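You operate a simulated robot arm through the tools that you are given. There is no shell and no other tool.

The job below is to be done with a simulated robot arm. You get a single attempt, and the scene is never put back.

Task
Crimp the hose end that the white tag sizes and lay it in the beige tray.
Fine: the slide carries it under the die; one stroke; fingers stay clear of the die.

The check looks at the end state, three seconds after you hand in, the way a careful person would. Anything else that was tipped, shoved, dropped, spilled or broken makes it a failure.

Robot
A 6-joint arm with a two-finger parallel gripper, fixed in place. Base frame: the origin is at the foot of the arm, x ahead of it, y to its left, z up; the work surface is at about z = 0.8. Lengths are in m, angles in degrees, forces in N, time in s.
With the tool pointing down near the work surface it reaches from about 0.26 to 0.68 m from the base axis. Its first joint turns from -66.0 to 66.0 degrees. Payload 2.9 kg.
The TCP is the grasp point between the finger pads, 0.03 m short of the fingertips. In the tool frame z runs along the fingers and y along their closing line. Largest opening 0.11 m; finger width 0.02, thickness 0.01; the body of the gripper, 0.048 by 0.112 m, starts 0.055 m behind the TCP.
Orientation is that of the tool frame in the base frame, as [roll, pitch, yaw] about the fixed x, y, z axes, in that order (R = Rz(yaw) Ry(pitch) Rx(roll)). With the fingers straight down and closing along the base's y, the tool's x points along the base's -x, its y along +y and its z along -z.

Tools
- The arm moves only by the tool send_rows. Its argument "steps" is one flat list of numbers, 7 for each row, row after row: the shift along the base's x, y, z in cm, then the turn, a rotation vector about the base's x, y, z in degrees, then the finger opening in cm, from 0 to 11. In form: [dx, dy, dz, ax, ay, az, claw, dx, dy, dz, ax, ay, az, claw, ...]. A call has 1 to 20 rows; each row shifts and turns the commanded pose from where the row before left it. Each row takes 0.2 s and may step no farther than 0.05 m and 8.6 degrees from the row before; otherwise, or with a gripper value out of range, the whole call is refused. Where a pose cannot be reached the arm comes as near as it can. A force on the tool above 50 N (or 10 N above the force at the start of the call, whichever is more), or a blocked arm, ends the call early, and 0.2 s more pass. Each finger travels about 0.108 m/s and halts on what it meets, pressing with about 45 N; the grip force reading is that of the motor and also rises with nothing between the fingers. The clock runs only during rows and for 0.2 s after the last one: add rows that do not move to give the fingers time. The reply holds the time, the measured pose of the TCP, the force on the tool along the base axes, the opening and the grip force, in the units named above and with some noise, with the torque about the TCP (base axes, N m) and any sound that the robot's microphone picked up.
- Cameras (640 x 400 px; columns grow to the right, rows downward): "scene" is fixed at [0.0873, 0.4377, 1.3939]; the picture's right is [-0.68, -0.73, 0.00], its down [-0.35, 0.33, -0.88] and it looks along [0.64, -0.60, -0.48] (base axes); focal length 221 px, centre (320, 200). "wrist" rides on the gripper at [0.072, 0.017, -0.103] in the tool frame; the picture's right is [-0.23, 0.97, 0.00], its down [-0.76, -0.18, -0.62] and it looks along [-0.61, -0.14, 0.78] (tool axes); focal length 222 px, centre (320, 200).
- snapshot(camera): a new picture of that camera. The clock stands still meanwhile.
- pixel_to_xyz(camera, pixels): for up to 12 pixels [column, row] of the newest picture of that camera ("zoom" is the newest enlarged one), the place [x, y, z] in the base frame of the surface seen there, good to about 0.002 m. The clock stands still meanwhile.
- inspect(camera, box): a new picture of the part [left, top, right, bottom] of that camera's present view, enlarged. The clock stands still meanwhile.
- hand_in(): hands the job in; it is judged then, once.

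Open the gripper and draw the arm clear of the work before you hand the job in, unless the task says otherwise.

The tools are called after "Emit:" as name(argument=value, ...) on one line, values as JSON. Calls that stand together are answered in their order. send_rows: Moves the arm, as the interface text tells. Its arguments: {"type":"object","properties":{"steps":{"type":"array"}},"required":["steps"]} The other tools are called the same way: snapshot (camera) takes a picture; pixel_to_xyz (camera, pixels) gives the place of the surface under pixels of a picture; inspect (camera, box) takes an enlarged picture of a part of a camera's view; hand_in () hands the job in.

At the start:

```text
t: 0.0
tool_pos: [0.3839, -0.0085, 1.3058]
tool_rot: [-180.0, 0.1, 180.0]
contact_force: [-0.4, 0.4, 0.3]
ft_torque: [0.0, -0.01, 0.02]
opening: 0.11
grasp_force: 0.1
```

scene: 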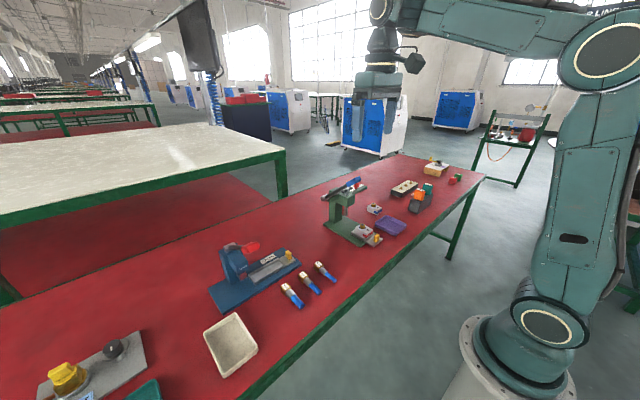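
wrist: 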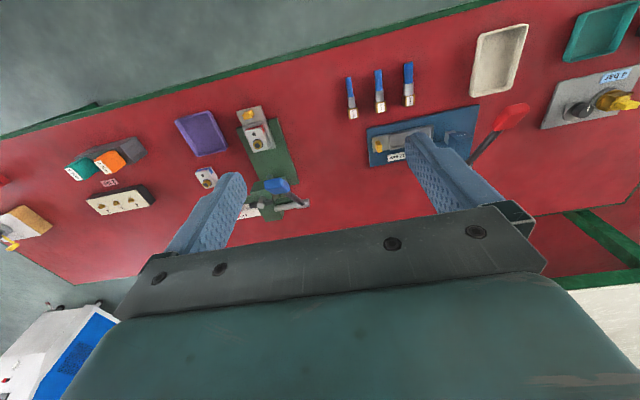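

The scene picture shows a blue press near (250,270), three hose ends near (305,285), a beige tray near (230,345), and a green press near (350,210). I enlarge these areas to read tags and understand the devices.

Emit:
inspect(camera="scene", box=[190, 220, 350, 320])

Emit:
inspect(camera="scene", box=[310, 150, 470, 250])

Emit:
inspect(camera="wrist", box=[320, 40, 540, 178])

Emit:
inspect(camera="wrist", box=[60, 90, 320, 250])

```text
4.00 times, centred on (270, 270) of scene
```

zoom: 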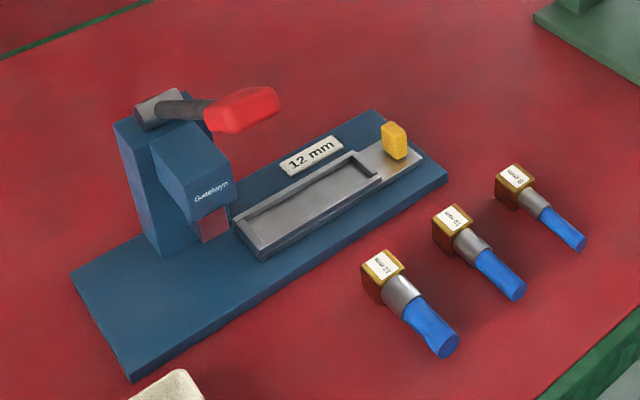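

```text
4.00 times, centred on (390, 200) of scene
```

zoom: 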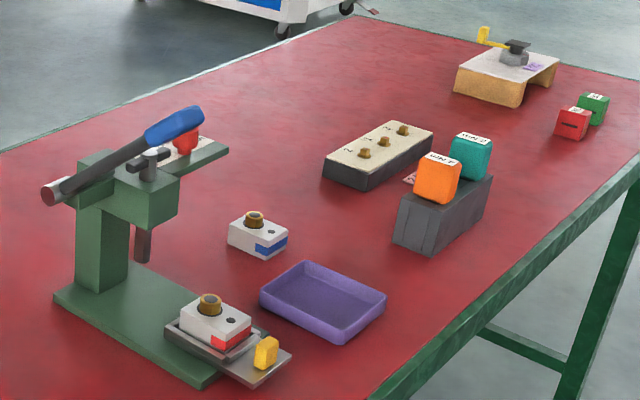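

```text
2.90 times, centred on (430, 109) of wrist
```

zoom: 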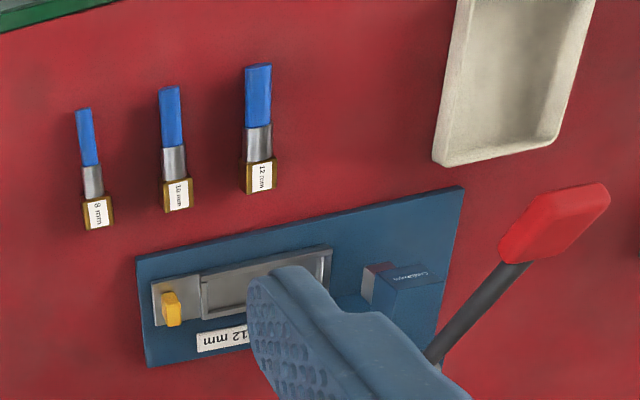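

```text
2.46 times, centred on (190, 170) of wrist
```

zoom: 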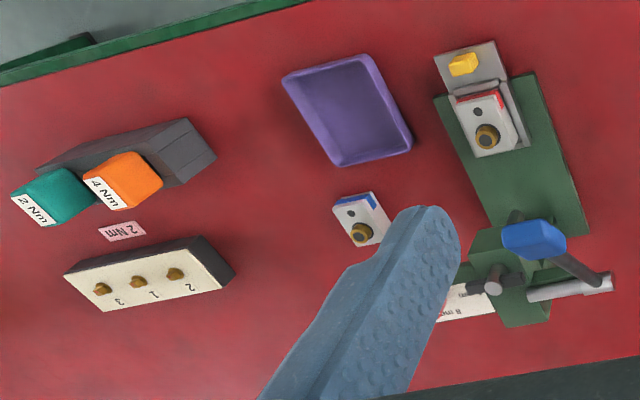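

The white tag on the blue press reads 12 mm, so the hose end nearest the beige tray (12 mm label, scene about (290,293)) is the one. I now enlarge the press tightly to measure it.

Emit:
inspect(camera="scene", box=[205, 230, 309, 295])

```text
6.15 times, centred on (257, 262) of scene
```

zoom: 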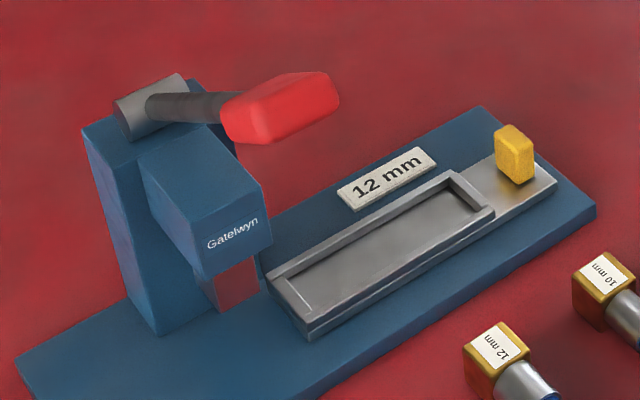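

Emit:
pixel_to_xyz(camera="zoom", pixels=[[515, 140], [518, 180], [556, 182], [497, 215], [310, 335], [268, 283], [455, 172], [380, 250], [235, 285], [215, 310], [260, 300], [240, 240]])

Emit:
pixel_to_xyz(camera="zoom", pixels=[[335, 95], [240, 120], [290, 80], [200, 105], [150, 110], [180, 75], [85, 135], [155, 330], [205, 190], [145, 165], [20, 360], [595, 215]])

```text
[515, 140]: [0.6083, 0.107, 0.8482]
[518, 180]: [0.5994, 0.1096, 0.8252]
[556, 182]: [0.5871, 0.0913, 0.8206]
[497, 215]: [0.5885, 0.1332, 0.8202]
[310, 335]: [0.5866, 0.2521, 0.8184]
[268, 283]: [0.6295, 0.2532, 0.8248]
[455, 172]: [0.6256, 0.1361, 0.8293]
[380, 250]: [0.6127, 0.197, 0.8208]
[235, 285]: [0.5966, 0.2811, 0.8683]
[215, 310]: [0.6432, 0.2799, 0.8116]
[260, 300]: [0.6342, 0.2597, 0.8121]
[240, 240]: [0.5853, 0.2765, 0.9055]
```

```text
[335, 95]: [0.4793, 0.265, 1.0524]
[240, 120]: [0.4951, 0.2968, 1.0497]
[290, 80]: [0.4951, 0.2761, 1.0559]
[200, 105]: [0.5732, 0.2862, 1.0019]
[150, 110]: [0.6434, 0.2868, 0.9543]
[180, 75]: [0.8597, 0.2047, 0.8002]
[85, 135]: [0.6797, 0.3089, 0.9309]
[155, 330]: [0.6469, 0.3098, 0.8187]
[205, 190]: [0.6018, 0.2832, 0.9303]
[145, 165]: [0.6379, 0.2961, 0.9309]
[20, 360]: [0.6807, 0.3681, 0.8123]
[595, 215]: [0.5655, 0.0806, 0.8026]
```

The slide runs along y (knob at about (0.605, 0.107), pocket from y≈0.14 to 0.25), with the die at y≈0.28. Now I enlarge the hose ends and the tray for measuring.

Emit:
inspect(camera="scene", box=[262, 250, 342, 310])

```text
6.67 times, centred on (302, 280) of scene
```

zoom: 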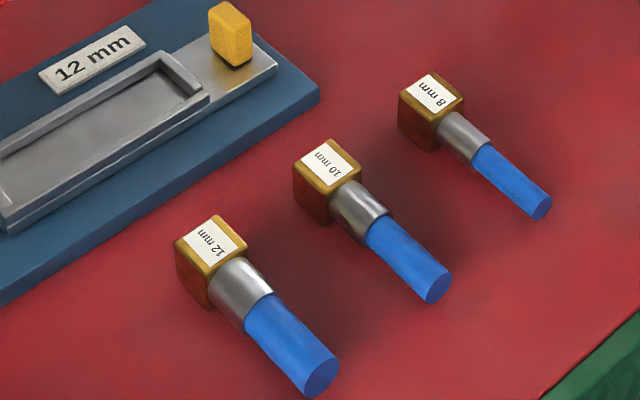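

Emit:
pixel_to_xyz(camera="zoom", pixels=[[213, 218], [178, 240], [245, 243], [210, 268], [210, 243], [240, 280], [255, 275], [270, 310], [300, 340], [325, 350], [320, 380], [205, 300]])

Emit:
inspect(camera="scene", box=[190, 300, 286, 360])

```text
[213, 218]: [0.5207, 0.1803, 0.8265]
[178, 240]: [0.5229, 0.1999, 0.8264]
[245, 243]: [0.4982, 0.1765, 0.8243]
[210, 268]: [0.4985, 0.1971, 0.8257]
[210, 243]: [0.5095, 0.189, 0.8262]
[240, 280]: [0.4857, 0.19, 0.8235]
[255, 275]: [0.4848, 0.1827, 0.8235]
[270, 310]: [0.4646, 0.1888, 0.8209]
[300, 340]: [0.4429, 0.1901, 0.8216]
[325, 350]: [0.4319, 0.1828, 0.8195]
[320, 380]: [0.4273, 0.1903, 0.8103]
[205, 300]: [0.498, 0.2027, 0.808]
```

```text
6.67 times, centred on (238, 330) of scene
```

zoom: 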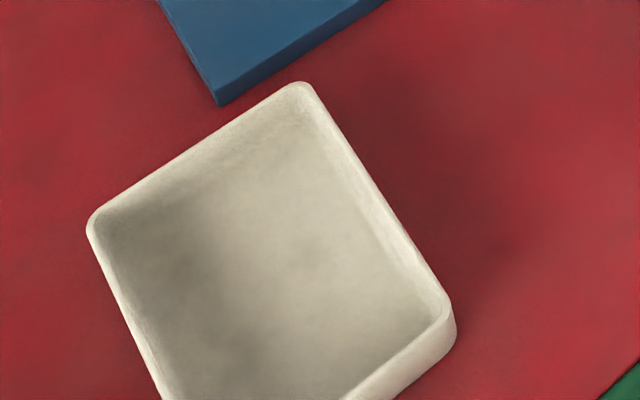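

The 12 mm hose end lies along x: brass nut x 0.498–0.5225, ferrule to about 0.47, hose end at 0.427, axis y≈0.188. I lower the wrist camera toward the press for a better view of pocket, die and lever.

Emit:
send_rows(steps=[0, 3.3, -3.0, 0, 0, 0, 11, 0, 3.3, -3.0, 0, 0, 0, 11, 0, 3.3, -3.0, 0, 0, 0, 11, 0, 3.3, -3.0, 0, 0, 0, 8, 0, 3.3, -3.0, 0, 0, 0, 6, 0, 3.3, -3.0, 0, 0, 0, 6])

Emit:
snapshot(camera="wrist")

Emit:
snapshot(camera="scene")

```text
t: 1.4
tool_pos: [0.3826, 0.1872, 1.1264]
tool_rot: [-179.9, 0.2, -180.0]
contact_force: [0.6, 0.3, -0.2]
ft_torque: [-0.02, -0.01, 0.04]
opening: 0.0598
grasp_force: 0.0
```

```text
taken
```

wrist: 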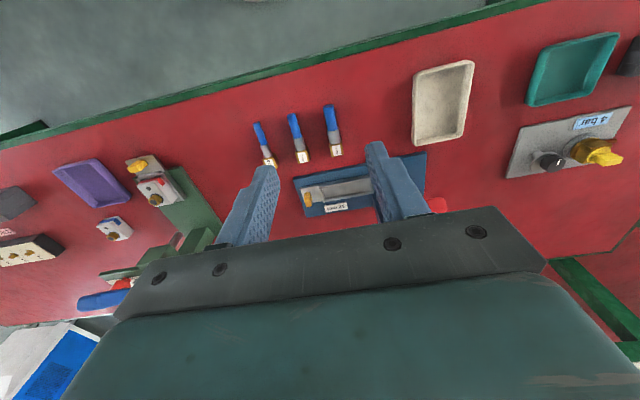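

```text
taken
```

scene: 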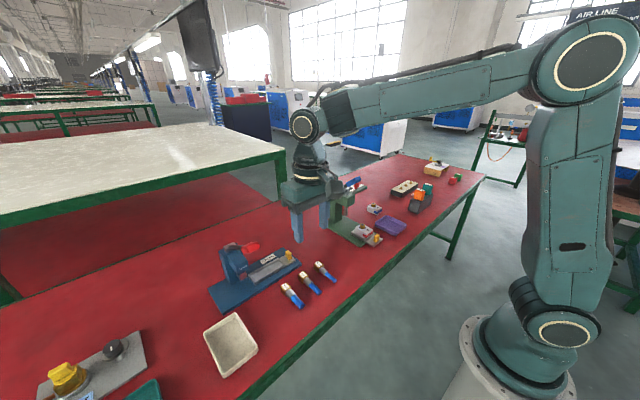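

The wrist view shows the press pocket around (345,190) between the fingers. I enlarge it to see the pocket and hose ends.

Emit:
inspect(camera="wrist", box=[240, 100, 448, 230])

Emit:
inspect(camera="scene", box=[205, 235, 269, 275])

```text
3.08 times, centred on (344, 165) of wrist
```

zoom: 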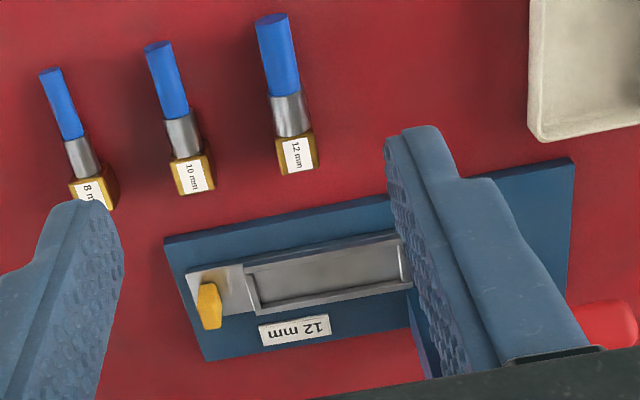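

```text
10.00 times, centred on (237, 255) of scene
```

zoom: 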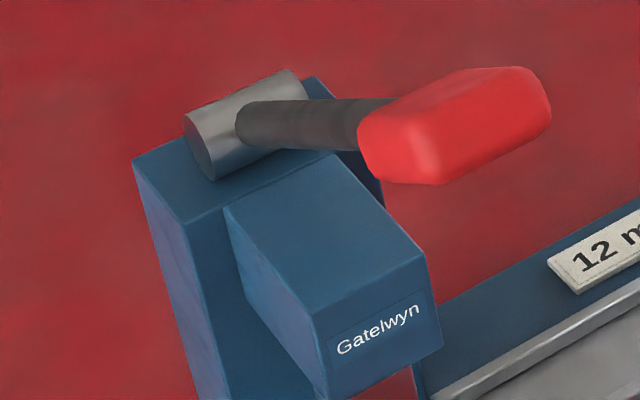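

The zoomed scene picture shows the lever's pivot at the column's top and its red handle toward the arm; I measure handle, pivot, and head points.

Emit:
pixel_to_xyz(camera="zoom", pixels=[[200, 140], [280, 90], [265, 115], [340, 110], [375, 115], [375, 165], [430, 170], [450, 110], [470, 72], [530, 75], [545, 110], [435, 140]])

Emit:
pixel_to_xyz(camera="zoom", pixels=[[230, 212], [320, 160], [420, 255], [330, 295], [380, 320], [140, 165], [185, 218], [435, 340], [330, 390], [300, 100], [230, 95], [510, 130]])

```text
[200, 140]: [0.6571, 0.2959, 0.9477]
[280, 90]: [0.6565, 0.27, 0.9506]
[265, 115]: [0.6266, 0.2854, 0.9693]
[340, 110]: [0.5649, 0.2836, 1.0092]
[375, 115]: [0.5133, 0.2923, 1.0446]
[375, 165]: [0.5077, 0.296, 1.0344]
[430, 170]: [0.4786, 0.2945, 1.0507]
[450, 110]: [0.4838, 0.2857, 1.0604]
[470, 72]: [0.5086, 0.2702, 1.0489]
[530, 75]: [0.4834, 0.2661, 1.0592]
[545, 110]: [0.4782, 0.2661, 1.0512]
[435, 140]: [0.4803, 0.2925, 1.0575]
```

```text
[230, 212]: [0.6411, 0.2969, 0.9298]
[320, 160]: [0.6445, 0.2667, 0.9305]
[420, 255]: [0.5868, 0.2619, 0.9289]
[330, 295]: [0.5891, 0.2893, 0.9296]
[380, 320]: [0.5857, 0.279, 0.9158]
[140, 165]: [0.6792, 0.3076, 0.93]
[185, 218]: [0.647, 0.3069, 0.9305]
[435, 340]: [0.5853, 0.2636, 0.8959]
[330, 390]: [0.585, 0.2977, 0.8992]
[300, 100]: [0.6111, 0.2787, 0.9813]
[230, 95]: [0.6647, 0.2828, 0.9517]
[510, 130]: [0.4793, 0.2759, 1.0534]
```

The lever rises about 33° toward −x, pivoting about (0.66, 0.281, 0.945); handle centre about (0.495, 0.281, 1.045). I measure the die and pocket edges next.

Emit:
inspect(camera="scene", box=[230, 245, 302, 290])

```text
8.89 times, centred on (266, 268) of scene
```

zoom: 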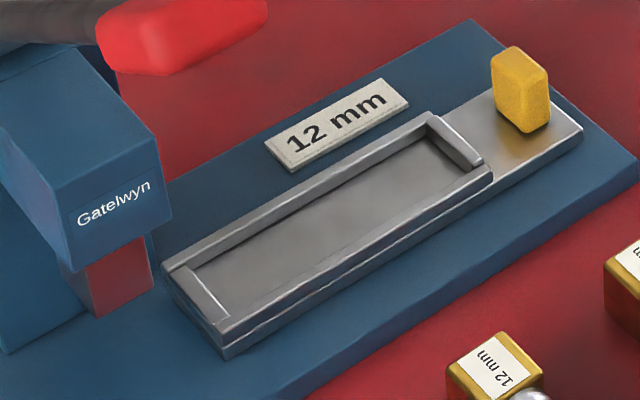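

Emit:
pixel_to_xyz(camera="zoom", pixels=[[165, 265], [178, 265], [205, 300], [228, 335], [220, 318], [430, 118], [470, 165], [480, 162], [490, 175], [225, 352], [300, 250], [400, 180]])

Emit:
pixel_to_xyz(camera="zoom", pixels=[[95, 300], [90, 280], [145, 275], [120, 250], [495, 60], [510, 50], [545, 68], [525, 80], [520, 120], [548, 115], [582, 130], [560, 150]])

```text
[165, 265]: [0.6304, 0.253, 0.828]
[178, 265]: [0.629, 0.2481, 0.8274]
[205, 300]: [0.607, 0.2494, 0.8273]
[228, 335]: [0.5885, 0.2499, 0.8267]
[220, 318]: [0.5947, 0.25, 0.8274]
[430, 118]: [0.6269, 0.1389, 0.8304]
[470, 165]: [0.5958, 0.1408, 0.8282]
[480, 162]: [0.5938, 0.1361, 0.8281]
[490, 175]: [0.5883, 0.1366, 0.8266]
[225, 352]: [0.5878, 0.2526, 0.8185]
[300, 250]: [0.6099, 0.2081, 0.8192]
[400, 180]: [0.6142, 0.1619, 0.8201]
```

```text
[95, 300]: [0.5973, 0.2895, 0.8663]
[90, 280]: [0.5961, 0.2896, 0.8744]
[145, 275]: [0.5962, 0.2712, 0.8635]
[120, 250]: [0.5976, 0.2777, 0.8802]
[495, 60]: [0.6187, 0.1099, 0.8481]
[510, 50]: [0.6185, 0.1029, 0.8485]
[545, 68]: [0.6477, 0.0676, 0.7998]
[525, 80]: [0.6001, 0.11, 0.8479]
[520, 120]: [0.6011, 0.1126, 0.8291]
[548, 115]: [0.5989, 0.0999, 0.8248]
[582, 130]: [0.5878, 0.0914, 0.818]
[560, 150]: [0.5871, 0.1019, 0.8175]
```

Die is at y≈0.271–0.29 (centre 0.280), x≥0.597; pocket inside is x 0.594–0.625, y 0.141–0.247, floor z≈0.819, rim 0.828; knob is x 0.599–0.619, y 0.100–0.112, top 0.848. I turn the tool +90° about z and go above the knob so the gripper body stays narrow along y and the camera looks toward the press.

Emit:
send_rows(steps=[2.06, -0.74, -1.6, 0, 0, 8.18, 6, 2.06, -0.74, -1.6, 0, 0, 8.18, 6, 2.06, -0.74, -1.6, 0, 0, 8.18, 6, 2.06, -0.74, -1.6, 0, 0, 8.18, 6, 2.06, -0.74, -1.6, 0, 0, 8.18, 6, 2.06, -0.74, -1.6, 0, 0, 8.18, 6, 2.06, -0.74, -1.6, 0, 0, 8.18, 6, 2.06, -0.74, -1.6, 0, 0, 8.18, 5, 2.06, -0.74, -1.6, 0, 0, 8.18, 5, 2.06, -0.74, -1.6, 0, 0, 8.18, 4, 2.06, -0.74, -1.6, 0, 0, 8.2, 4, 0, 0, 0, 0, 0, 0, 4])

Emit:
snapshot(camera="wrist")

Emit:
snapshot(camera="scene")

```text
t: 4.0
tool_pos: [0.6101, 0.1074, 0.948]
tool_rot: [180.0, 0.0, -89.9]
contact_force: [-0.4, 0.0, -0.5]
ft_torque: [0.0, 0.01, 0.0]
opening: 0.04
grasp_force: 0.0
```

```text
taken
```

wrist: 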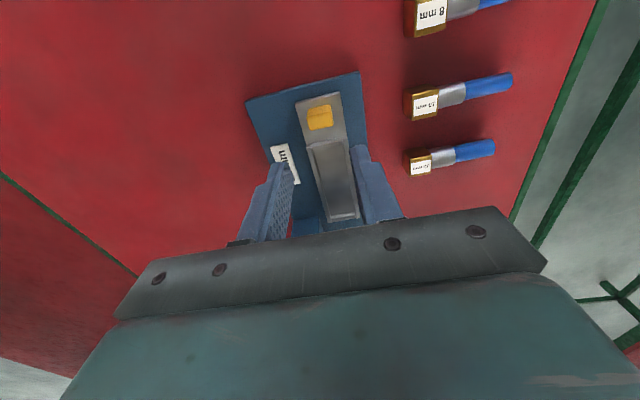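

```text
taken
```

scene: 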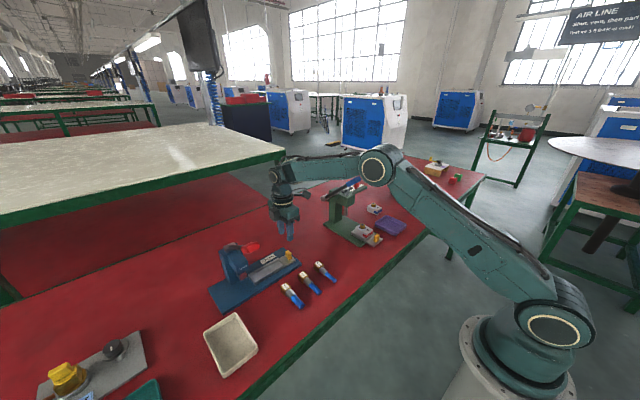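

The tool is above the knob, fingers closing along x. I go down to TCP z≈0.855 (tips about 5 mm above the slide plate) and close on the knob.

Emit:
send_rows(steps=[0, 0, -3.1, 0, 0, 0, 4, 0, 0, -3.1, 0, 0, 0, 4, -0.1, -0.1, -3.1, 0, 0, 0, 4, 0, 0, 0, 0, 0, 0, 4, 0, 0, 0, 0, 0, 0, 2.5, 0, 0, 0, 0, 0, 0, 1.5, 0, 0, 0, 0, 0, 0, 1.5])

Emit:
inspect(camera="scene", box=[230, 225, 318, 280])

```text
t: 5.6
tool_pos: [0.6106, 0.108, 0.8546]
tool_rot: [180.0, 0.0, -90.0]
contact_force: [-7.6, 0.2, -0.4]
ft_torque: [0.0, 0.01, 0.0]
opening: 0.0236
grasp_force: 44.8
```

```text
7.27 times, centred on (274, 252) of scene
```

zoom: 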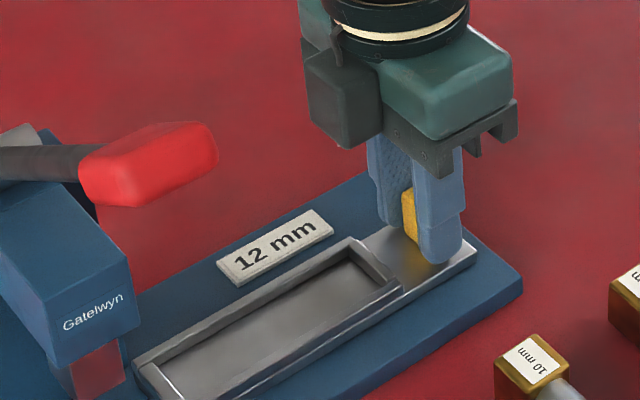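

The fingers hold the knob (opening 0.0236, grip 45 N). I shift 1 mm in −x to relieve the side force and push the empty slide +y 6 cm to find how it runs and where it stops.

Emit:
send_rows(steps=[-0.1, 0, 0, 0, 0, 0, 1.5, 0, 1.0, 0, 0, 0, 0, 1.5, 0, 1.0, 0, 0, 0, 0, 1.5, 0, 1.0, 0, 0, 0, 0, 1.5, 0, 1.0, 0, 0, 0, 0, 1.5, 0, 1.0, 0, 0, 0, 0, 1.5, 0, 1.0, 0, 0, 0, 0, 1.5])

Emit:
inspect(camera="scene", box=[205, 225, 309, 290])

```text
t: 7.2
tool_pos: [0.6106, 0.1671, 0.8548]
tool_rot: [-179.8, 0.1, -90.1]
contact_force: [23.5, -0.4, -16.1]
ft_torque: [-0.66, -0.05, 0.09]
opening: 0.0235
grasp_force: 45.0
```

```text
6.15 times, centred on (257, 258) of scene
```

zoom: 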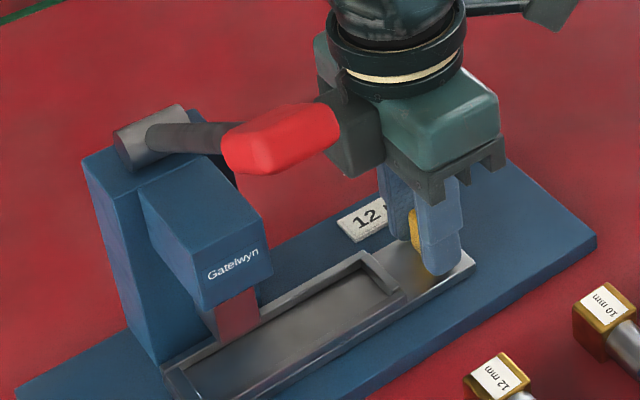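

The slide moved 6 cm with the knob held; the x force shows I over-corrected, so I give back 0.75 mm in x and continue in small steps toward the stop.

Emit:
send_rows(steps=[0.075, 0, 0, 0, 0, 0, 1.5, 0, 0.5, 0, 0, 0, 0, 1.5, 0, 0.5, 0, 0, 0, 0, 1.5, 0, 0.5, 0, 0, 0, 0, 1.5])

```text
t: 8.2
tool_pos: [0.6092, 0.1816, 0.856]
tool_rot: [179.9, 0.0, -89.9]
contact_force: [6.5, -0.1, -14.4]
ft_torque: [1.19, -0.31, 0.05]
opening: 0.0237
grasp_force: 44.7
```

Travel is now about 7.4 cm with no stop felt along y. I ease down 0.4 mm to relieve the z force and go on in 4 mm steps.

Emit:
send_rows(steps=[0.0, 0.4, -0.04, 0, 0, 0, 1.5, 0, 0.4, 0, 0, 0, 0, 1.5, 0, 0.0, 0, 0, 0, 0, 1.5])

Emit:
inspect(camera="scene", box=[205, 230, 301, 290])

```text
t: 9.0
tool_pos: [0.6095, 0.1887, 0.8568]
tool_rot: [180.0, -0.1, -90.0]
contact_force: [3.6, 0.2, -5.6]
ft_torque: [-1.01, 0.04, 0.05]
opening: 0.0237
grasp_force: 44.4
```

```text
6.67 times, centred on (253, 260) of scene
```

zoom: 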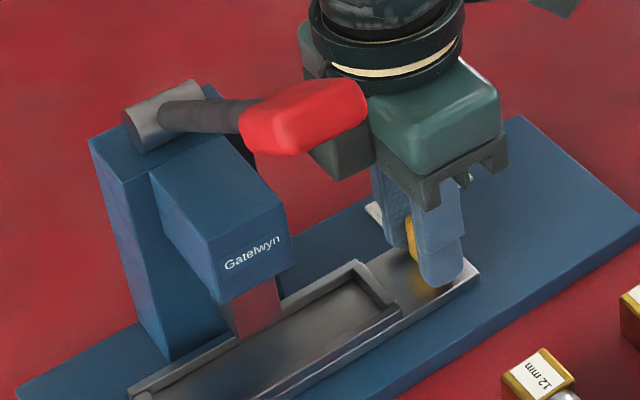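

Slide travel is about 8.1 cm, no stop yet. I keep going in 3–4 mm steps.

Emit:
send_rows(steps=[0.0, 0.4, 0, 0, 0, 0, 1.5, 0, 0.4, 0, 0, 0, 0, 1.5, 0, 0.0, 0, 0, 0, 0, 1.5])

```text
t: 9.8
tool_pos: [0.6096, 0.1978, 0.8557]
tool_rot: [-179.9, 0.0, -90.0]
contact_force: [-1.3, -0.4, -3.9]
ft_torque: [-0.39, 0.06, -0.11]
opening: 0.0235
grasp_force: 45.3
```

Travel about 9 cm, still free. Continuing in 3 mm steps.

Emit:
send_rows(steps=[0.0, 0.3, 0, 0, 0, 0, 1.5, 0, 0.3, 0, 0, 0, 0, 1.5, 0, 0.3, 0, 0, 0, 0, 1.5, 0, 0.0, 0, 0, 0, 0, 1.5])

Emit:
inspect(camera="scene", box=[205, 230, 301, 290])

```text
t: 10.8
tool_pos: [0.6105, 0.2042, 0.856]
tool_rot: [179.9, -0.1, -90.4]
contact_force: [-6.1, -17.7, -2.5]
ft_torque: [0.1, 0.06, 0.24]
opening: 0.0237
grasp_force: 45.0
```

```text
6.67 times, centred on (253, 260) of scene
```

zoom: 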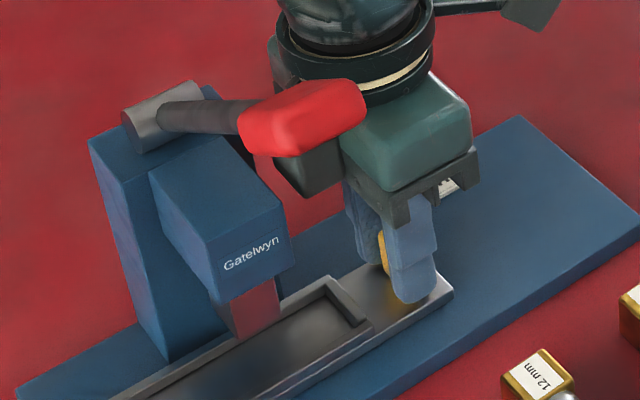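

The y force of −17.7 N shows the stop at about 9.6 cm travel. I measure where the pocket's knob-side wall and die lie now, to decide which way round the hose end must lie.

Emit:
pixel_to_xyz(camera="zoom", pixels=[[322, 282], [330, 284], [345, 310], [355, 325], [372, 328], [236, 335], [277, 315], [230, 310], [270, 290], [452, 293], [440, 305], [240, 350]])

Emit:
inspect(camera="scene", box=[218, 266, 274, 301])

```text
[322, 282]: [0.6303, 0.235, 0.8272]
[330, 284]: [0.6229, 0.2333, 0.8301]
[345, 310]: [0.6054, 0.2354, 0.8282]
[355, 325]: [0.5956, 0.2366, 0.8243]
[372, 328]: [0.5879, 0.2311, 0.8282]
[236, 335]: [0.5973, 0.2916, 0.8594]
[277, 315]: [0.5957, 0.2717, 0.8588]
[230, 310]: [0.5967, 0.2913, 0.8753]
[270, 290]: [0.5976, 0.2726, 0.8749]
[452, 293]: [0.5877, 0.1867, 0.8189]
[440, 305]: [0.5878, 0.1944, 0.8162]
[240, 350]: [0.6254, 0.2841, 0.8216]
```

```text
11.43 times, centred on (246, 284) of scene
```

zoom: 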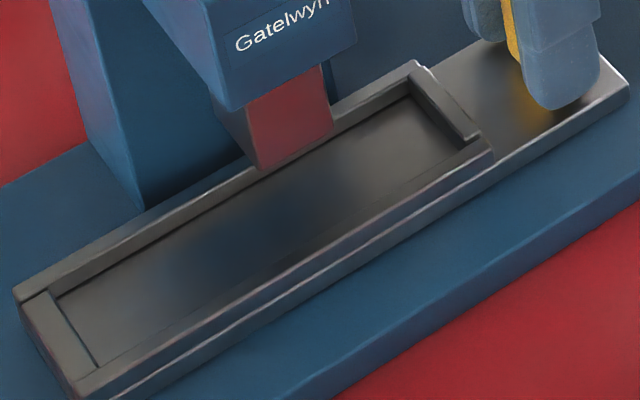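

At full travel the pocket's knob-side wall is at y≈0.2365 and the die spans 0.2717–0.2915 (centre 0.2815), i.e. 45 mm from that wall; the hose end's ferrule is ~38 mm from its nut end, so the nut must lie at the knob side. I now draw the slide back out.

Emit:
send_rows(steps=[0, -0.6, 0, 0, 0, 0, 1.5, 0, -1.0, 0, 0, 0, 0, 1.5, 0, -1.0, 0, 0, 0, 0, 1.5, 0, -1.0, 0, 0, 0, 0, 1.5, 0, -1.0, 0, 0, 0, 0, 1.5, 0, -1.0, 0, 0, 0, 0, 1.5, 0, -1.0, 0, 0, 0, 0, 1.5, 0, -1.0, 0, 0, 0, 0, 1.5, 0, -1.0, 0, 0, 0, 0, 1.5, 0, -0.8, 0, 0, 0, 0, 1.5, 0, 0, 0, 0, 0, 0, 1.5])

```text
t: 13.2
tool_pos: [0.6091, 0.1136, 0.8549]
tool_rot: [-180.0, 0.0, -90.0]
contact_force: [9.5, -1.2, -9.9]
ft_torque: [0.62, -0.14, 0.18]
opening: 0.0236
grasp_force: 44.6
```

The slide is nearly back (y 0.1136, started 0.108). I draw it the last 5–6 mm in small steps until the home stop is felt.

Emit:
send_rows(steps=[0, -0.3, 0, 0, 0, 0, 1.5, 0, -0.3, 0, 0, 0, 0, 1.5, 0, 0, 0, 0, 0, 0, 1.5])

```text
t: 14.0
tool_pos: [0.6096, 0.1096, 0.8552]
tool_rot: [-179.7, 0.1, -89.9]
contact_force: [10.0, 9.9, -2.5]
ft_torque: [-0.96, 0.06, -0.13]
opening: 0.0234
grasp_force: 44.9
```

The +9.9 N in y shows the home stop. I ease off 1 mm, open to 4 cm and lift straight up 12 cm.

Emit:
send_rows(steps=[0, 0.1, 0, 0, 0, 0, 1.5, 0, 0, 0, 0, 0, 0, 4, 0, 0, 0, 0, 0, 0, 4, 0, 0, 3, 0, 0, 0, 4, 0, 0, 3, 0, 0, 0, 4, 0, 0, 3, 0, 0, 0, 4, 0, 0, 3, 0, 0, 0, 4, 0, 0, 0, 0, 0, 0, 4])

Emit:
inspect(camera="scene", box=[230, 245, 342, 315])

```text
t: 15.8
tool_pos: [0.61, 0.1089, 0.9749]
tool_rot: [180.0, 0.0, -89.9]
contact_force: [-1.1, 0.6, -0.2]
ft_torque: [-0.02, 0.01, -0.04]
opening: 0.0401
grasp_force: 0.0
```

```text
5.71 times, centred on (286, 280) of scene
```

zoom: 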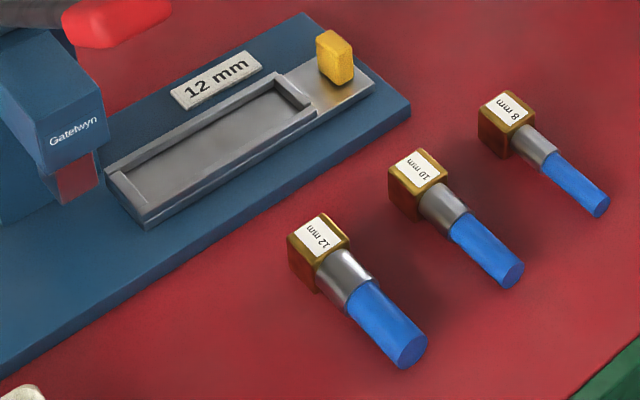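

The slide is back home, empty. I measure the 12 mm end's borders and the neighbouring 10 mm nut so the fingers clear it.

Emit:
pixel_to_xyz(camera="zoom", pixels=[[322, 215], [292, 236], [348, 241], [318, 262], [340, 258], [360, 290], [352, 298], [372, 282], [366, 286], [410, 340], [422, 338], [391, 172]])

Emit:
pixel_to_xyz(camera="zoom", pixels=[[415, 195], [418, 152], [445, 180], [430, 220], [500, 280], [115, 175], [125, 185], [150, 218], [280, 85], [310, 108], [303, 100], [345, 40]])

```text
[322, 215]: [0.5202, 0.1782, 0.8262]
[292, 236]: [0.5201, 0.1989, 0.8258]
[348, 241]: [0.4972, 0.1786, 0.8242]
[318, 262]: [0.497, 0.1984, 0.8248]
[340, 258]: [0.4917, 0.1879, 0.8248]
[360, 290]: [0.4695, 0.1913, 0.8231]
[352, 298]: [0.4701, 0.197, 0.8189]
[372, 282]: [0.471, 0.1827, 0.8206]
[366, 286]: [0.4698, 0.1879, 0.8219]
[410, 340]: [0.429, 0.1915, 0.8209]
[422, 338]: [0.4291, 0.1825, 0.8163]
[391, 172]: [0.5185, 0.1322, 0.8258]
```

```text
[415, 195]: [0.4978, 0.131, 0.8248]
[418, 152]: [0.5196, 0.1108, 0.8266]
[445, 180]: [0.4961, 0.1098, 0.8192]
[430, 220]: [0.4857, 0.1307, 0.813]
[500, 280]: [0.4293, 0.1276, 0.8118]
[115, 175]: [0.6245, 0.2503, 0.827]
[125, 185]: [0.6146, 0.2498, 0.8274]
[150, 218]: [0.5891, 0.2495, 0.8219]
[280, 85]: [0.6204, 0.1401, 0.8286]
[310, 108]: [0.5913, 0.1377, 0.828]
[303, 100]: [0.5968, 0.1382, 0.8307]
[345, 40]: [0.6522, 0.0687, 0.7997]
```

12 mm nut: x 0.496–0.5215, y 0.177–0.200; ferrule centre x≈0.483, i.e. 38.5 mm from the nut end; the 10 mm nut ends at y 0.134, leaving room. I move above the nut while turning another +90°, so the later −90° turn puts the nut at the knob side.

Emit:
send_rows(steps=[-0.918, 0.724, 0, 0, 0, 8.18, 4.5, -0.918, 0.724, 0, 0, 0, 8.18, 4.5, -0.918, 0.724, 0, 0, 0, 8.18, 4.5, -0.918, 0.724, 0, 0, 0, 8.18, 4.5, -0.918, 0.724, 0, 0, 0, 8.18, 4.5, -0.918, 0.724, 0, 0, 0, 8.18, 4.5, -0.918, 0.724, 0, 0, 0, 8.18, 4.5, -0.918, 0.724, 0, 0, 0, 8.18, 4.5, -0.918, 0.724, 0, 0, 0, 8.18, 4.5, -0.918, 0.724, 0, 0, 0, 8.18, 4.5, -0.918, 0.724, 0, 0, 0, 8.2, 4.5, 0, 0, 0, 0, 0, 0, 4.5])

Emit:
snapshot(camera="wrist")

Emit:
snapshot(camera="scene")

```text
t: 18.4
tool_pos: [0.5074, 0.1882, 0.975]
tool_rot: [-179.9, 0.1, 0.1]
contact_force: [0.2, 0.6, -0.4]
ft_torque: [-0.01, 0.02, -0.01]
opening: 0.0453
grasp_force: 0.0
```

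```text
taken
```

wrist: 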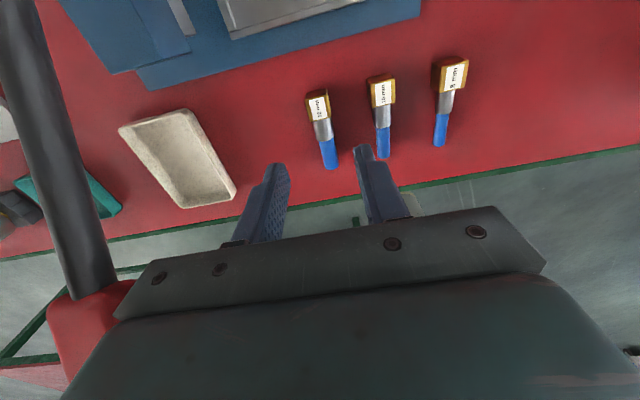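

```text
taken
```

scene: 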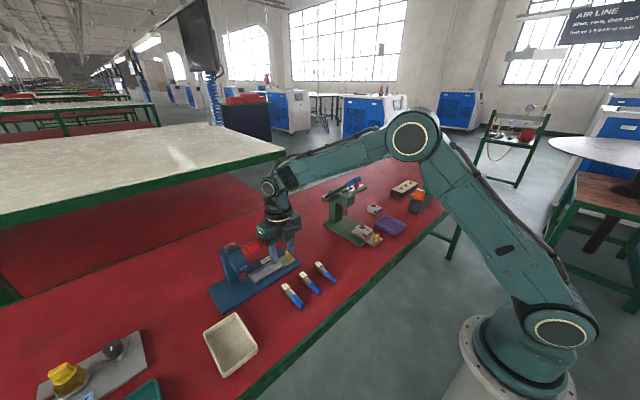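

Yaw 0 was reached above the nut (TCP 0.5074, 0.1882). I descend to TCP z≈0.843 with the fingers 4.5 cm open, straddling the nut.

Emit:
send_rows(steps=[0.05, 0, -2.6, 0, 0, 0, 4.5, 0.05, 0, -2.6, 0, 0, 0, 4.5, 0.05, 0, -2.6, 0, 0, 0, 4.5, 0, 0, -2.6, 0, 0, 0, 4.5, 0, 0, -1.8, 0, 0, 0, 4.5, 0, 0, -1.0, 0, 0, 0, 4.5, 0, 0, 0, 0, 0, 0, 4.5])

Emit:
inspect(camera="scene", box=[230, 230, 342, 300])

Emit:
snapshot(camera="wrist")

```text
t: 20.0
tool_pos: [0.5089, 0.1869, 0.8442]
tool_rot: [-179.8, 0.0, 0.0]
contact_force: [0.4, -0.1, -0.5]
ft_torque: [-0.01, -0.01, -0.03]
opening: 0.0449
grasp_force: 0.1
```

```text
5.71 times, centred on (286, 265) of scene
```

zoom: 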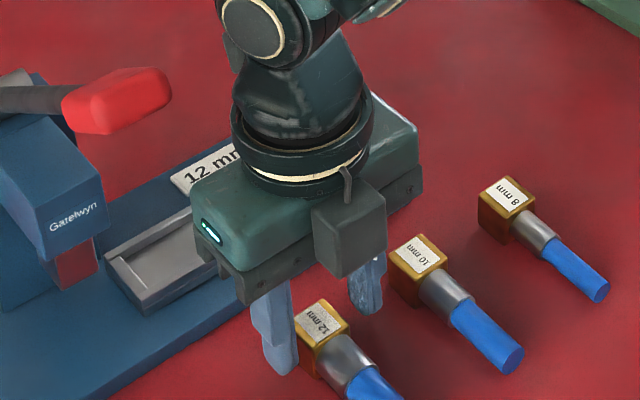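

```text
taken
```

wrist: 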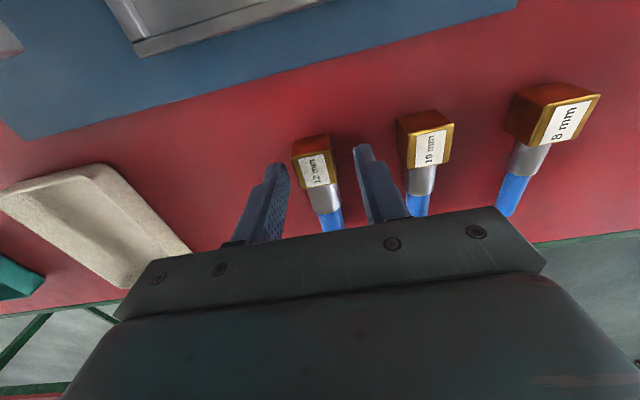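

The fingers straddle the nut (wrist picture: nut at (315,165), fingers at (270,190) and (370,185)). I check the fingertip and nut positions before closing.

Emit:
pixel_to_xyz(camera="wrist", pixels=[[283, 168], [358, 150], [305, 140], [330, 138], [298, 158], [335, 182], [310, 186], [272, 200]])

```text
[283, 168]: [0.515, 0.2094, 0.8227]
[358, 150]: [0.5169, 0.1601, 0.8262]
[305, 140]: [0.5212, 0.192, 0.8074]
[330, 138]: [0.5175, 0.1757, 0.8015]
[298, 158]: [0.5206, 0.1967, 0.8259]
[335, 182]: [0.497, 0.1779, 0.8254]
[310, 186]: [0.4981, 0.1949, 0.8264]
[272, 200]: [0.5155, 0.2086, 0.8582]
```

The finger pads sit at x≈0.515 and y 0.160/0.209, the nut between at y 0.177–0.199. I close on the nut.

Emit:
send_rows(steps=[0, 0, 0, 0, 0, 0, 3, 0, 0, 0, 0, 0, 0, 1.5, 0, 0, 0, 0, 0, 0, 1.5, 0, 0, 0, 0, 0, 0, 1.5])

```text
t: 21.0
tool_pos: [0.5083, 0.1875, 0.845]
tool_rot: [-179.9, 0.1, 0.0]
contact_force: [-0.2, 1.9, 1.3]
ft_torque: [0.04, 0.02, -0.07]
opening: 0.0253
grasp_force: 44.9
```

The nut is held (opening 0.0253, 45 N). I lift straight up 13 cm and look.

Emit:
send_rows(steps=[0, 0, 1, 0, 0, 0, 1.5, 0, 0, 2, 0, 0, 0, 1.5, 0, 0, 2.5, 0, 0, 0, 1.5, 0, 0, 2.5, 0, 0, 0, 1.5, 0, 0, 2.5, 0, 0, 0, 1.5, 0, 0, 2.5, 0, 0, 0, 1.5, 0, 0, 0, 0, 0, 0, 1.5])

Emit:
snapshot(camera="wrist")

Emit:
inspect(camera="scene", box=[220, 190, 348, 270])

```text
t: 22.6
tool_pos: [0.5106, 0.1867, 0.9734]
tool_rot: [180.0, 0.0, -0.1]
contact_force: [-0.4, 0.3, -1.9]
ft_torque: [0.0, -0.03, 0.0]
opening: 0.0251
grasp_force: 44.7
```

```text
taken
```

wrist: 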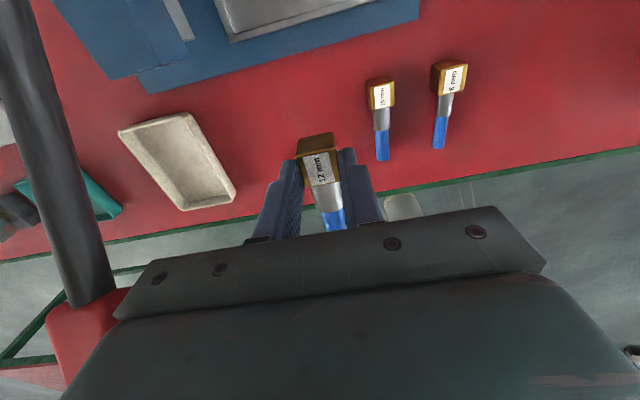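

```text
5.00 times, centred on (284, 230) of scene
```

zoom: 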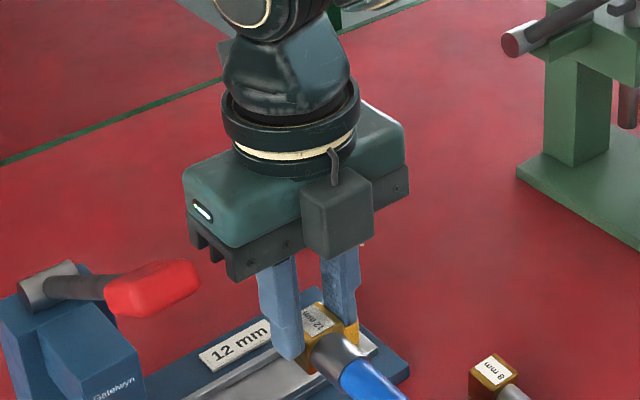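

The hose end hangs level in the grip. I now carry it over the slide while turning −90°, staying a few cm toward −y so that the hose (now swinging to +y) stays clear of the press head.

Emit:
send_rows(steps=[0.9, -0.515, 0, 0, 0, -8.18, 1.5, 0.9, -0.515, 0, 0, 0, -8.18, 1.5, 0.9, -0.515, 0, 0, 0, -8.18, 1.5, 0.9, -0.515, 0, 0, 0, -8.18, 1.5, 0.9, -0.515, 0, 0, 0, -8.18, 1.5, 0.9, -0.515, 0, 0, 0, -8.18, 1.5, 0.9, -0.515, 0, 0, 0, -8.18, 1.5, 0.9, -0.515, 0, 0, 0, -8.18, 1.5, 0.9, -0.515, 0, 0, 0, -8.18, 1.5, 0.9, -0.515, 0, 0, 0, -8.18, 1.5, 0.9, -0.515, 0, 0, 0, -8.2, 1.5, 0, 0, 0, 0, 0, 0, 1.5])

Emit:
inspect(camera="scene", box=[210, 210, 322, 280])

Emit:
snapshot(camera="wrist")

```text
t: 25.2
tool_pos: [0.6083, 0.1306, 0.9746]
tool_rot: [-179.9, 0.0, -90.2]
contact_force: [-0.6, 0.3, -2.0]
ft_torque: [-0.02, -0.01, 0.0]
opening: 0.0251
grasp_force: 44.9
```

```text
5.71 times, centred on (266, 245) of scene
```

zoom: 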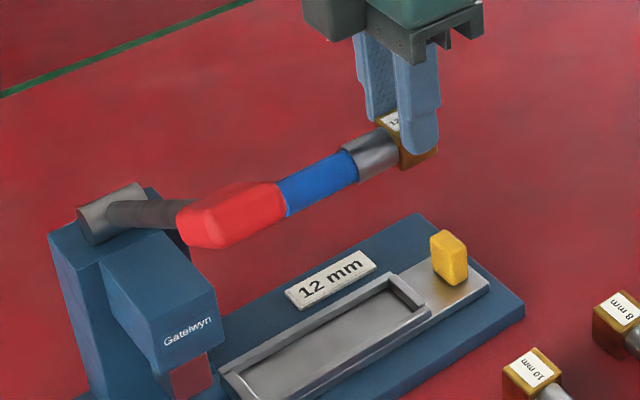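

```text
taken
```

wrist: 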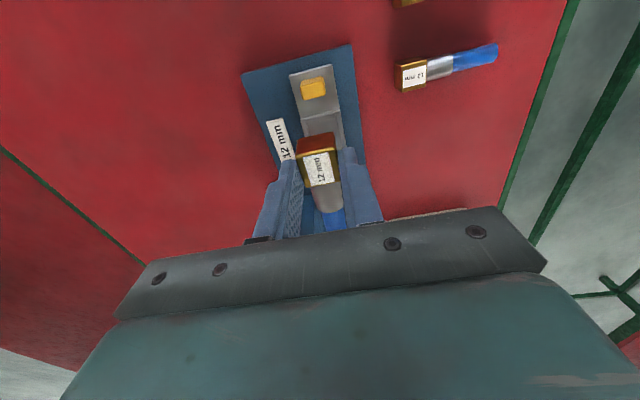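

The hose end now points its hose toward the press with the nut at the knob side. I measure where the held part sits relative to the TCP.

Emit:
pixel_to_xyz(camera="wrist", pixels=[[301, 156], [334, 151], [318, 152], [309, 188], [338, 181], [318, 140], [325, 186]])

Emit:
pixel_to_xyz(camera="zoom", pixels=[[397, 155], [380, 150], [350, 160], [345, 150], [355, 175], [290, 200], [320, 185], [405, 165], [435, 152]])

```text
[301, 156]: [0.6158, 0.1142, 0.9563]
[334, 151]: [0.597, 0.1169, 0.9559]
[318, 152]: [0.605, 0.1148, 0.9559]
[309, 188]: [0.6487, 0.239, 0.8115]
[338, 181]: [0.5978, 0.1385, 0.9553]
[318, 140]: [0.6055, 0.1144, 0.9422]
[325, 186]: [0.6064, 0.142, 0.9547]
```

```text
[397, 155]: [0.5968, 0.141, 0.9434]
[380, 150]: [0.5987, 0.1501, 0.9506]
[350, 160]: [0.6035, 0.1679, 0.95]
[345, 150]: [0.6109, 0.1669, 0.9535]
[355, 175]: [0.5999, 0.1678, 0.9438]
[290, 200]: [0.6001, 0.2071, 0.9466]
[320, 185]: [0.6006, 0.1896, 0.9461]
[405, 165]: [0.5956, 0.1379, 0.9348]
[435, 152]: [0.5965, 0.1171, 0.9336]
```

The ferrule spans y 0.141–0.168 at TCP y 0.1306, so TCP y≈0.162 puts its centre at 0.186, which matches the die at full travel. I move there and descend most of the way, then check.

Emit:
send_rows(steps=[0.1, 1.6, 0, 0, 0, 0, 1.5, 0, 1.5, 0, 0, 0, 0, 1.5, 0, 0, -2.5, 0, 0, 0, 1.5, 0, 0, -2.5, 0, 0, 0, 1.5, 0, 0, -2, 0, 0, 0, 1.5, 0, 0, -1.8, 0, 0, 0, 1.5, 0, 0, 0, 0, 0, 0, 1.5])

Emit:
inspect(camera="scene", box=[218, 230, 314, 290])

Emit:
snapshot(camera="wrist")

```text
t: 26.8
tool_pos: [0.61, 0.1606, 0.887]
tool_rot: [-179.9, 0.0, -90.0]
contact_force: [-0.6, 0.5, -1.1]
ft_torque: [-0.02, 0.0, 0.02]
opening: 0.0251
grasp_force: 45.5
```

```text
6.67 times, centred on (266, 260) of scene
```

zoom: 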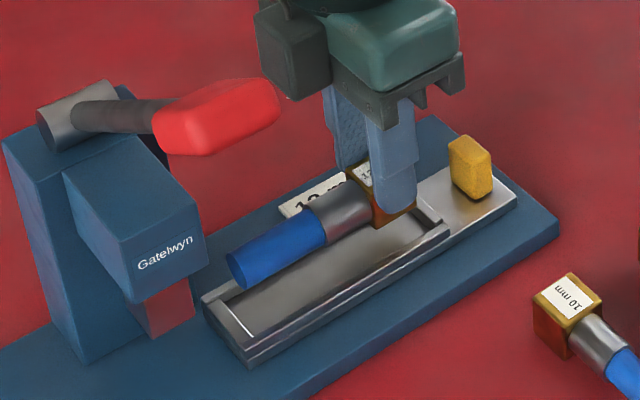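

```text
taken
```

wrist: 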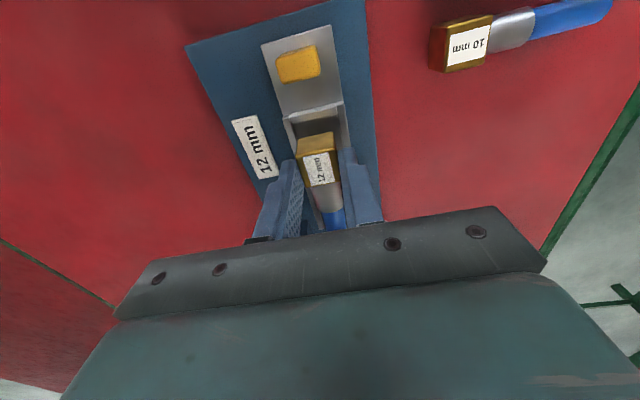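

The part hovers over the pocket. I check nut and pocket wall positions in the wrist picture before the last 2 cm.

Emit:
pixel_to_xyz(camera="wrist", pixels=[[300, 156], [334, 150], [299, 140], [332, 135], [284, 118], [343, 103], [290, 125], [343, 112], [318, 108], [318, 125]])

Emit:
pixel_to_xyz(camera="zoom", pixels=[[240, 260], [245, 285], [325, 225], [372, 200], [340, 215], [420, 230], [300, 255], [230, 325], [205, 300], [440, 220]])

```text
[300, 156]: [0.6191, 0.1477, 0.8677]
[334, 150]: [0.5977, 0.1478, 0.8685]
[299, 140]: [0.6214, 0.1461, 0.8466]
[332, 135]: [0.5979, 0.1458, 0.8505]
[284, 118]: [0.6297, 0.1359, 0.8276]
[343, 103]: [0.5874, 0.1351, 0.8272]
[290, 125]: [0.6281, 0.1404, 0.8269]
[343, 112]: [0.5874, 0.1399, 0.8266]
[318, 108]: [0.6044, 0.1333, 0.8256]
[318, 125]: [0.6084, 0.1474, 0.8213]
```

```text
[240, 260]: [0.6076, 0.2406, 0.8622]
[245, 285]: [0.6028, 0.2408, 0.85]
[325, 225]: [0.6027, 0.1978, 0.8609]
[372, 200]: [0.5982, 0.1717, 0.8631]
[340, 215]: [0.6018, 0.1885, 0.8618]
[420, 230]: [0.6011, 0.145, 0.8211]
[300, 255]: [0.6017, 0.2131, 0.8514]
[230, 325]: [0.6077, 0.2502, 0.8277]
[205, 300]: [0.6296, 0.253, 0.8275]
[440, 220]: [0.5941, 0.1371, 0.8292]
```

Nut face at y≈0.146 (wall 0.1405), x centred at 0.609, ferrule centre 0.185, hose end 0.241 (wall 0.247): all fits. I lower the last ~2.3 cm gently.

Emit:
send_rows(steps=[0, 0, -1, 0, 0, 0, 1.5, 0, 0, -0.7, 0, 0, 0, 1.5, 0, 0, -0.3, 0, 0, 0, 1.5, 0, 0, -0.2, 0, 0, 0, 1.5, 0, 0, 0, 0, 0, 0, 1.5])

Emit:
inspect(camera="scene", box=[218, 230, 314, 290])

```text
t: 28.0
tool_pos: [0.6095, 0.1623, 0.866]
tool_rot: [-179.7, 0.1, -89.9]
contact_force: [-5.6, -0.4, 16.9]
ft_torque: [0.32, 0.35, 0.13]
opening: 0.0253
grasp_force: 44.9
```

```text
6.67 times, centred on (266, 260) of scene
```

zoom: 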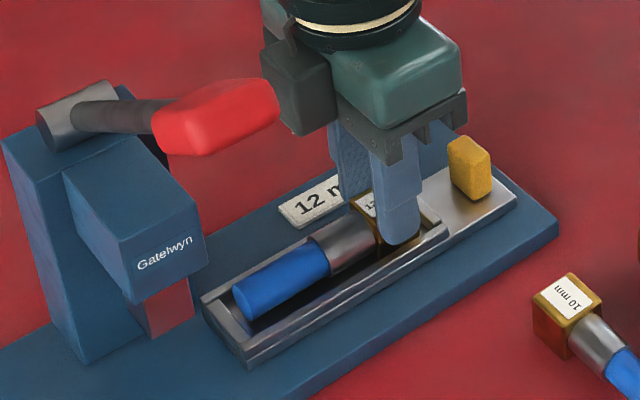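

Contact of 17 N upward at TCP z 0.866. I check that the nut has reached the pocket floor rather than a rim.

Emit:
snapshot(camera="wrist")

Emit:
inspect(camera="scene", box=[245, 248, 301, 283])

```text
taken
```

wrist: 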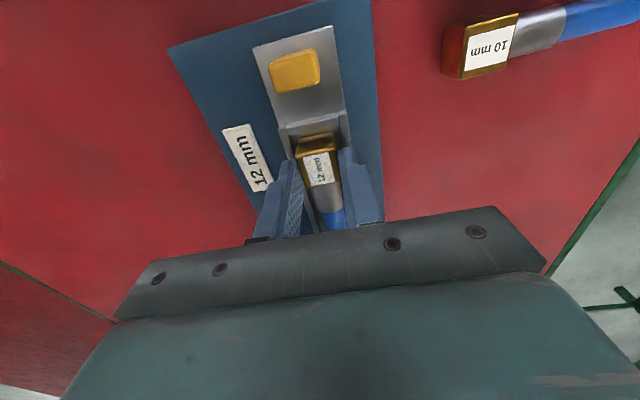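

```text
11.43 times, centred on (273, 266) of scene
```

zoom: 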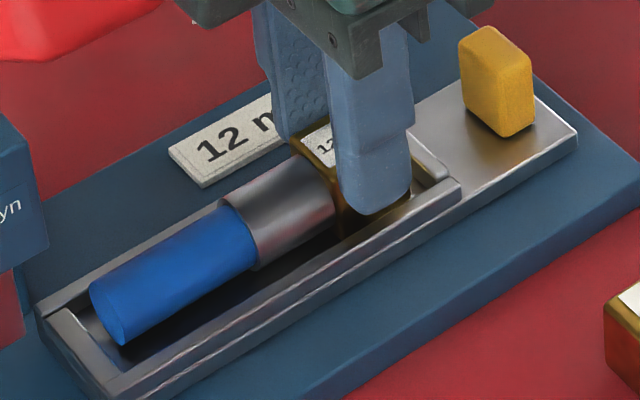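

Emit:
pixel_to_xyz(camera="zoom", pixels=[[310, 145], [325, 130], [320, 195], [250, 200], [100, 295], [170, 240], [335, 225], [360, 235], [380, 225], [370, 205], [400, 210], [125, 340]])

Emit:
pixel_to_xyz(camera="wrist", pixels=[[300, 156], [334, 150], [318, 152], [299, 142], [332, 134], [318, 130]])

```text
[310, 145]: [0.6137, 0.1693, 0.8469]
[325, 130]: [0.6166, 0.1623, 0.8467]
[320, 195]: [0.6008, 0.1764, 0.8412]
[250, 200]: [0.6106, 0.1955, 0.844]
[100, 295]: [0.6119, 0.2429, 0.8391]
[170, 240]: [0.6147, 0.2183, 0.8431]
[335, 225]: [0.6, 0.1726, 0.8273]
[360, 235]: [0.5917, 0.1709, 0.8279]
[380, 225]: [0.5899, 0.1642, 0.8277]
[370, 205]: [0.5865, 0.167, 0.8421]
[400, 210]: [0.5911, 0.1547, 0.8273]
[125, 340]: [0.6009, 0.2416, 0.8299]
```

```text
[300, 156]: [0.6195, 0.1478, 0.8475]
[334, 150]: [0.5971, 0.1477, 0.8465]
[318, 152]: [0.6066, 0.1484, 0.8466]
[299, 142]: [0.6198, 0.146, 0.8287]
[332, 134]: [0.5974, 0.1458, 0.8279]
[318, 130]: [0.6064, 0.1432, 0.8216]
```

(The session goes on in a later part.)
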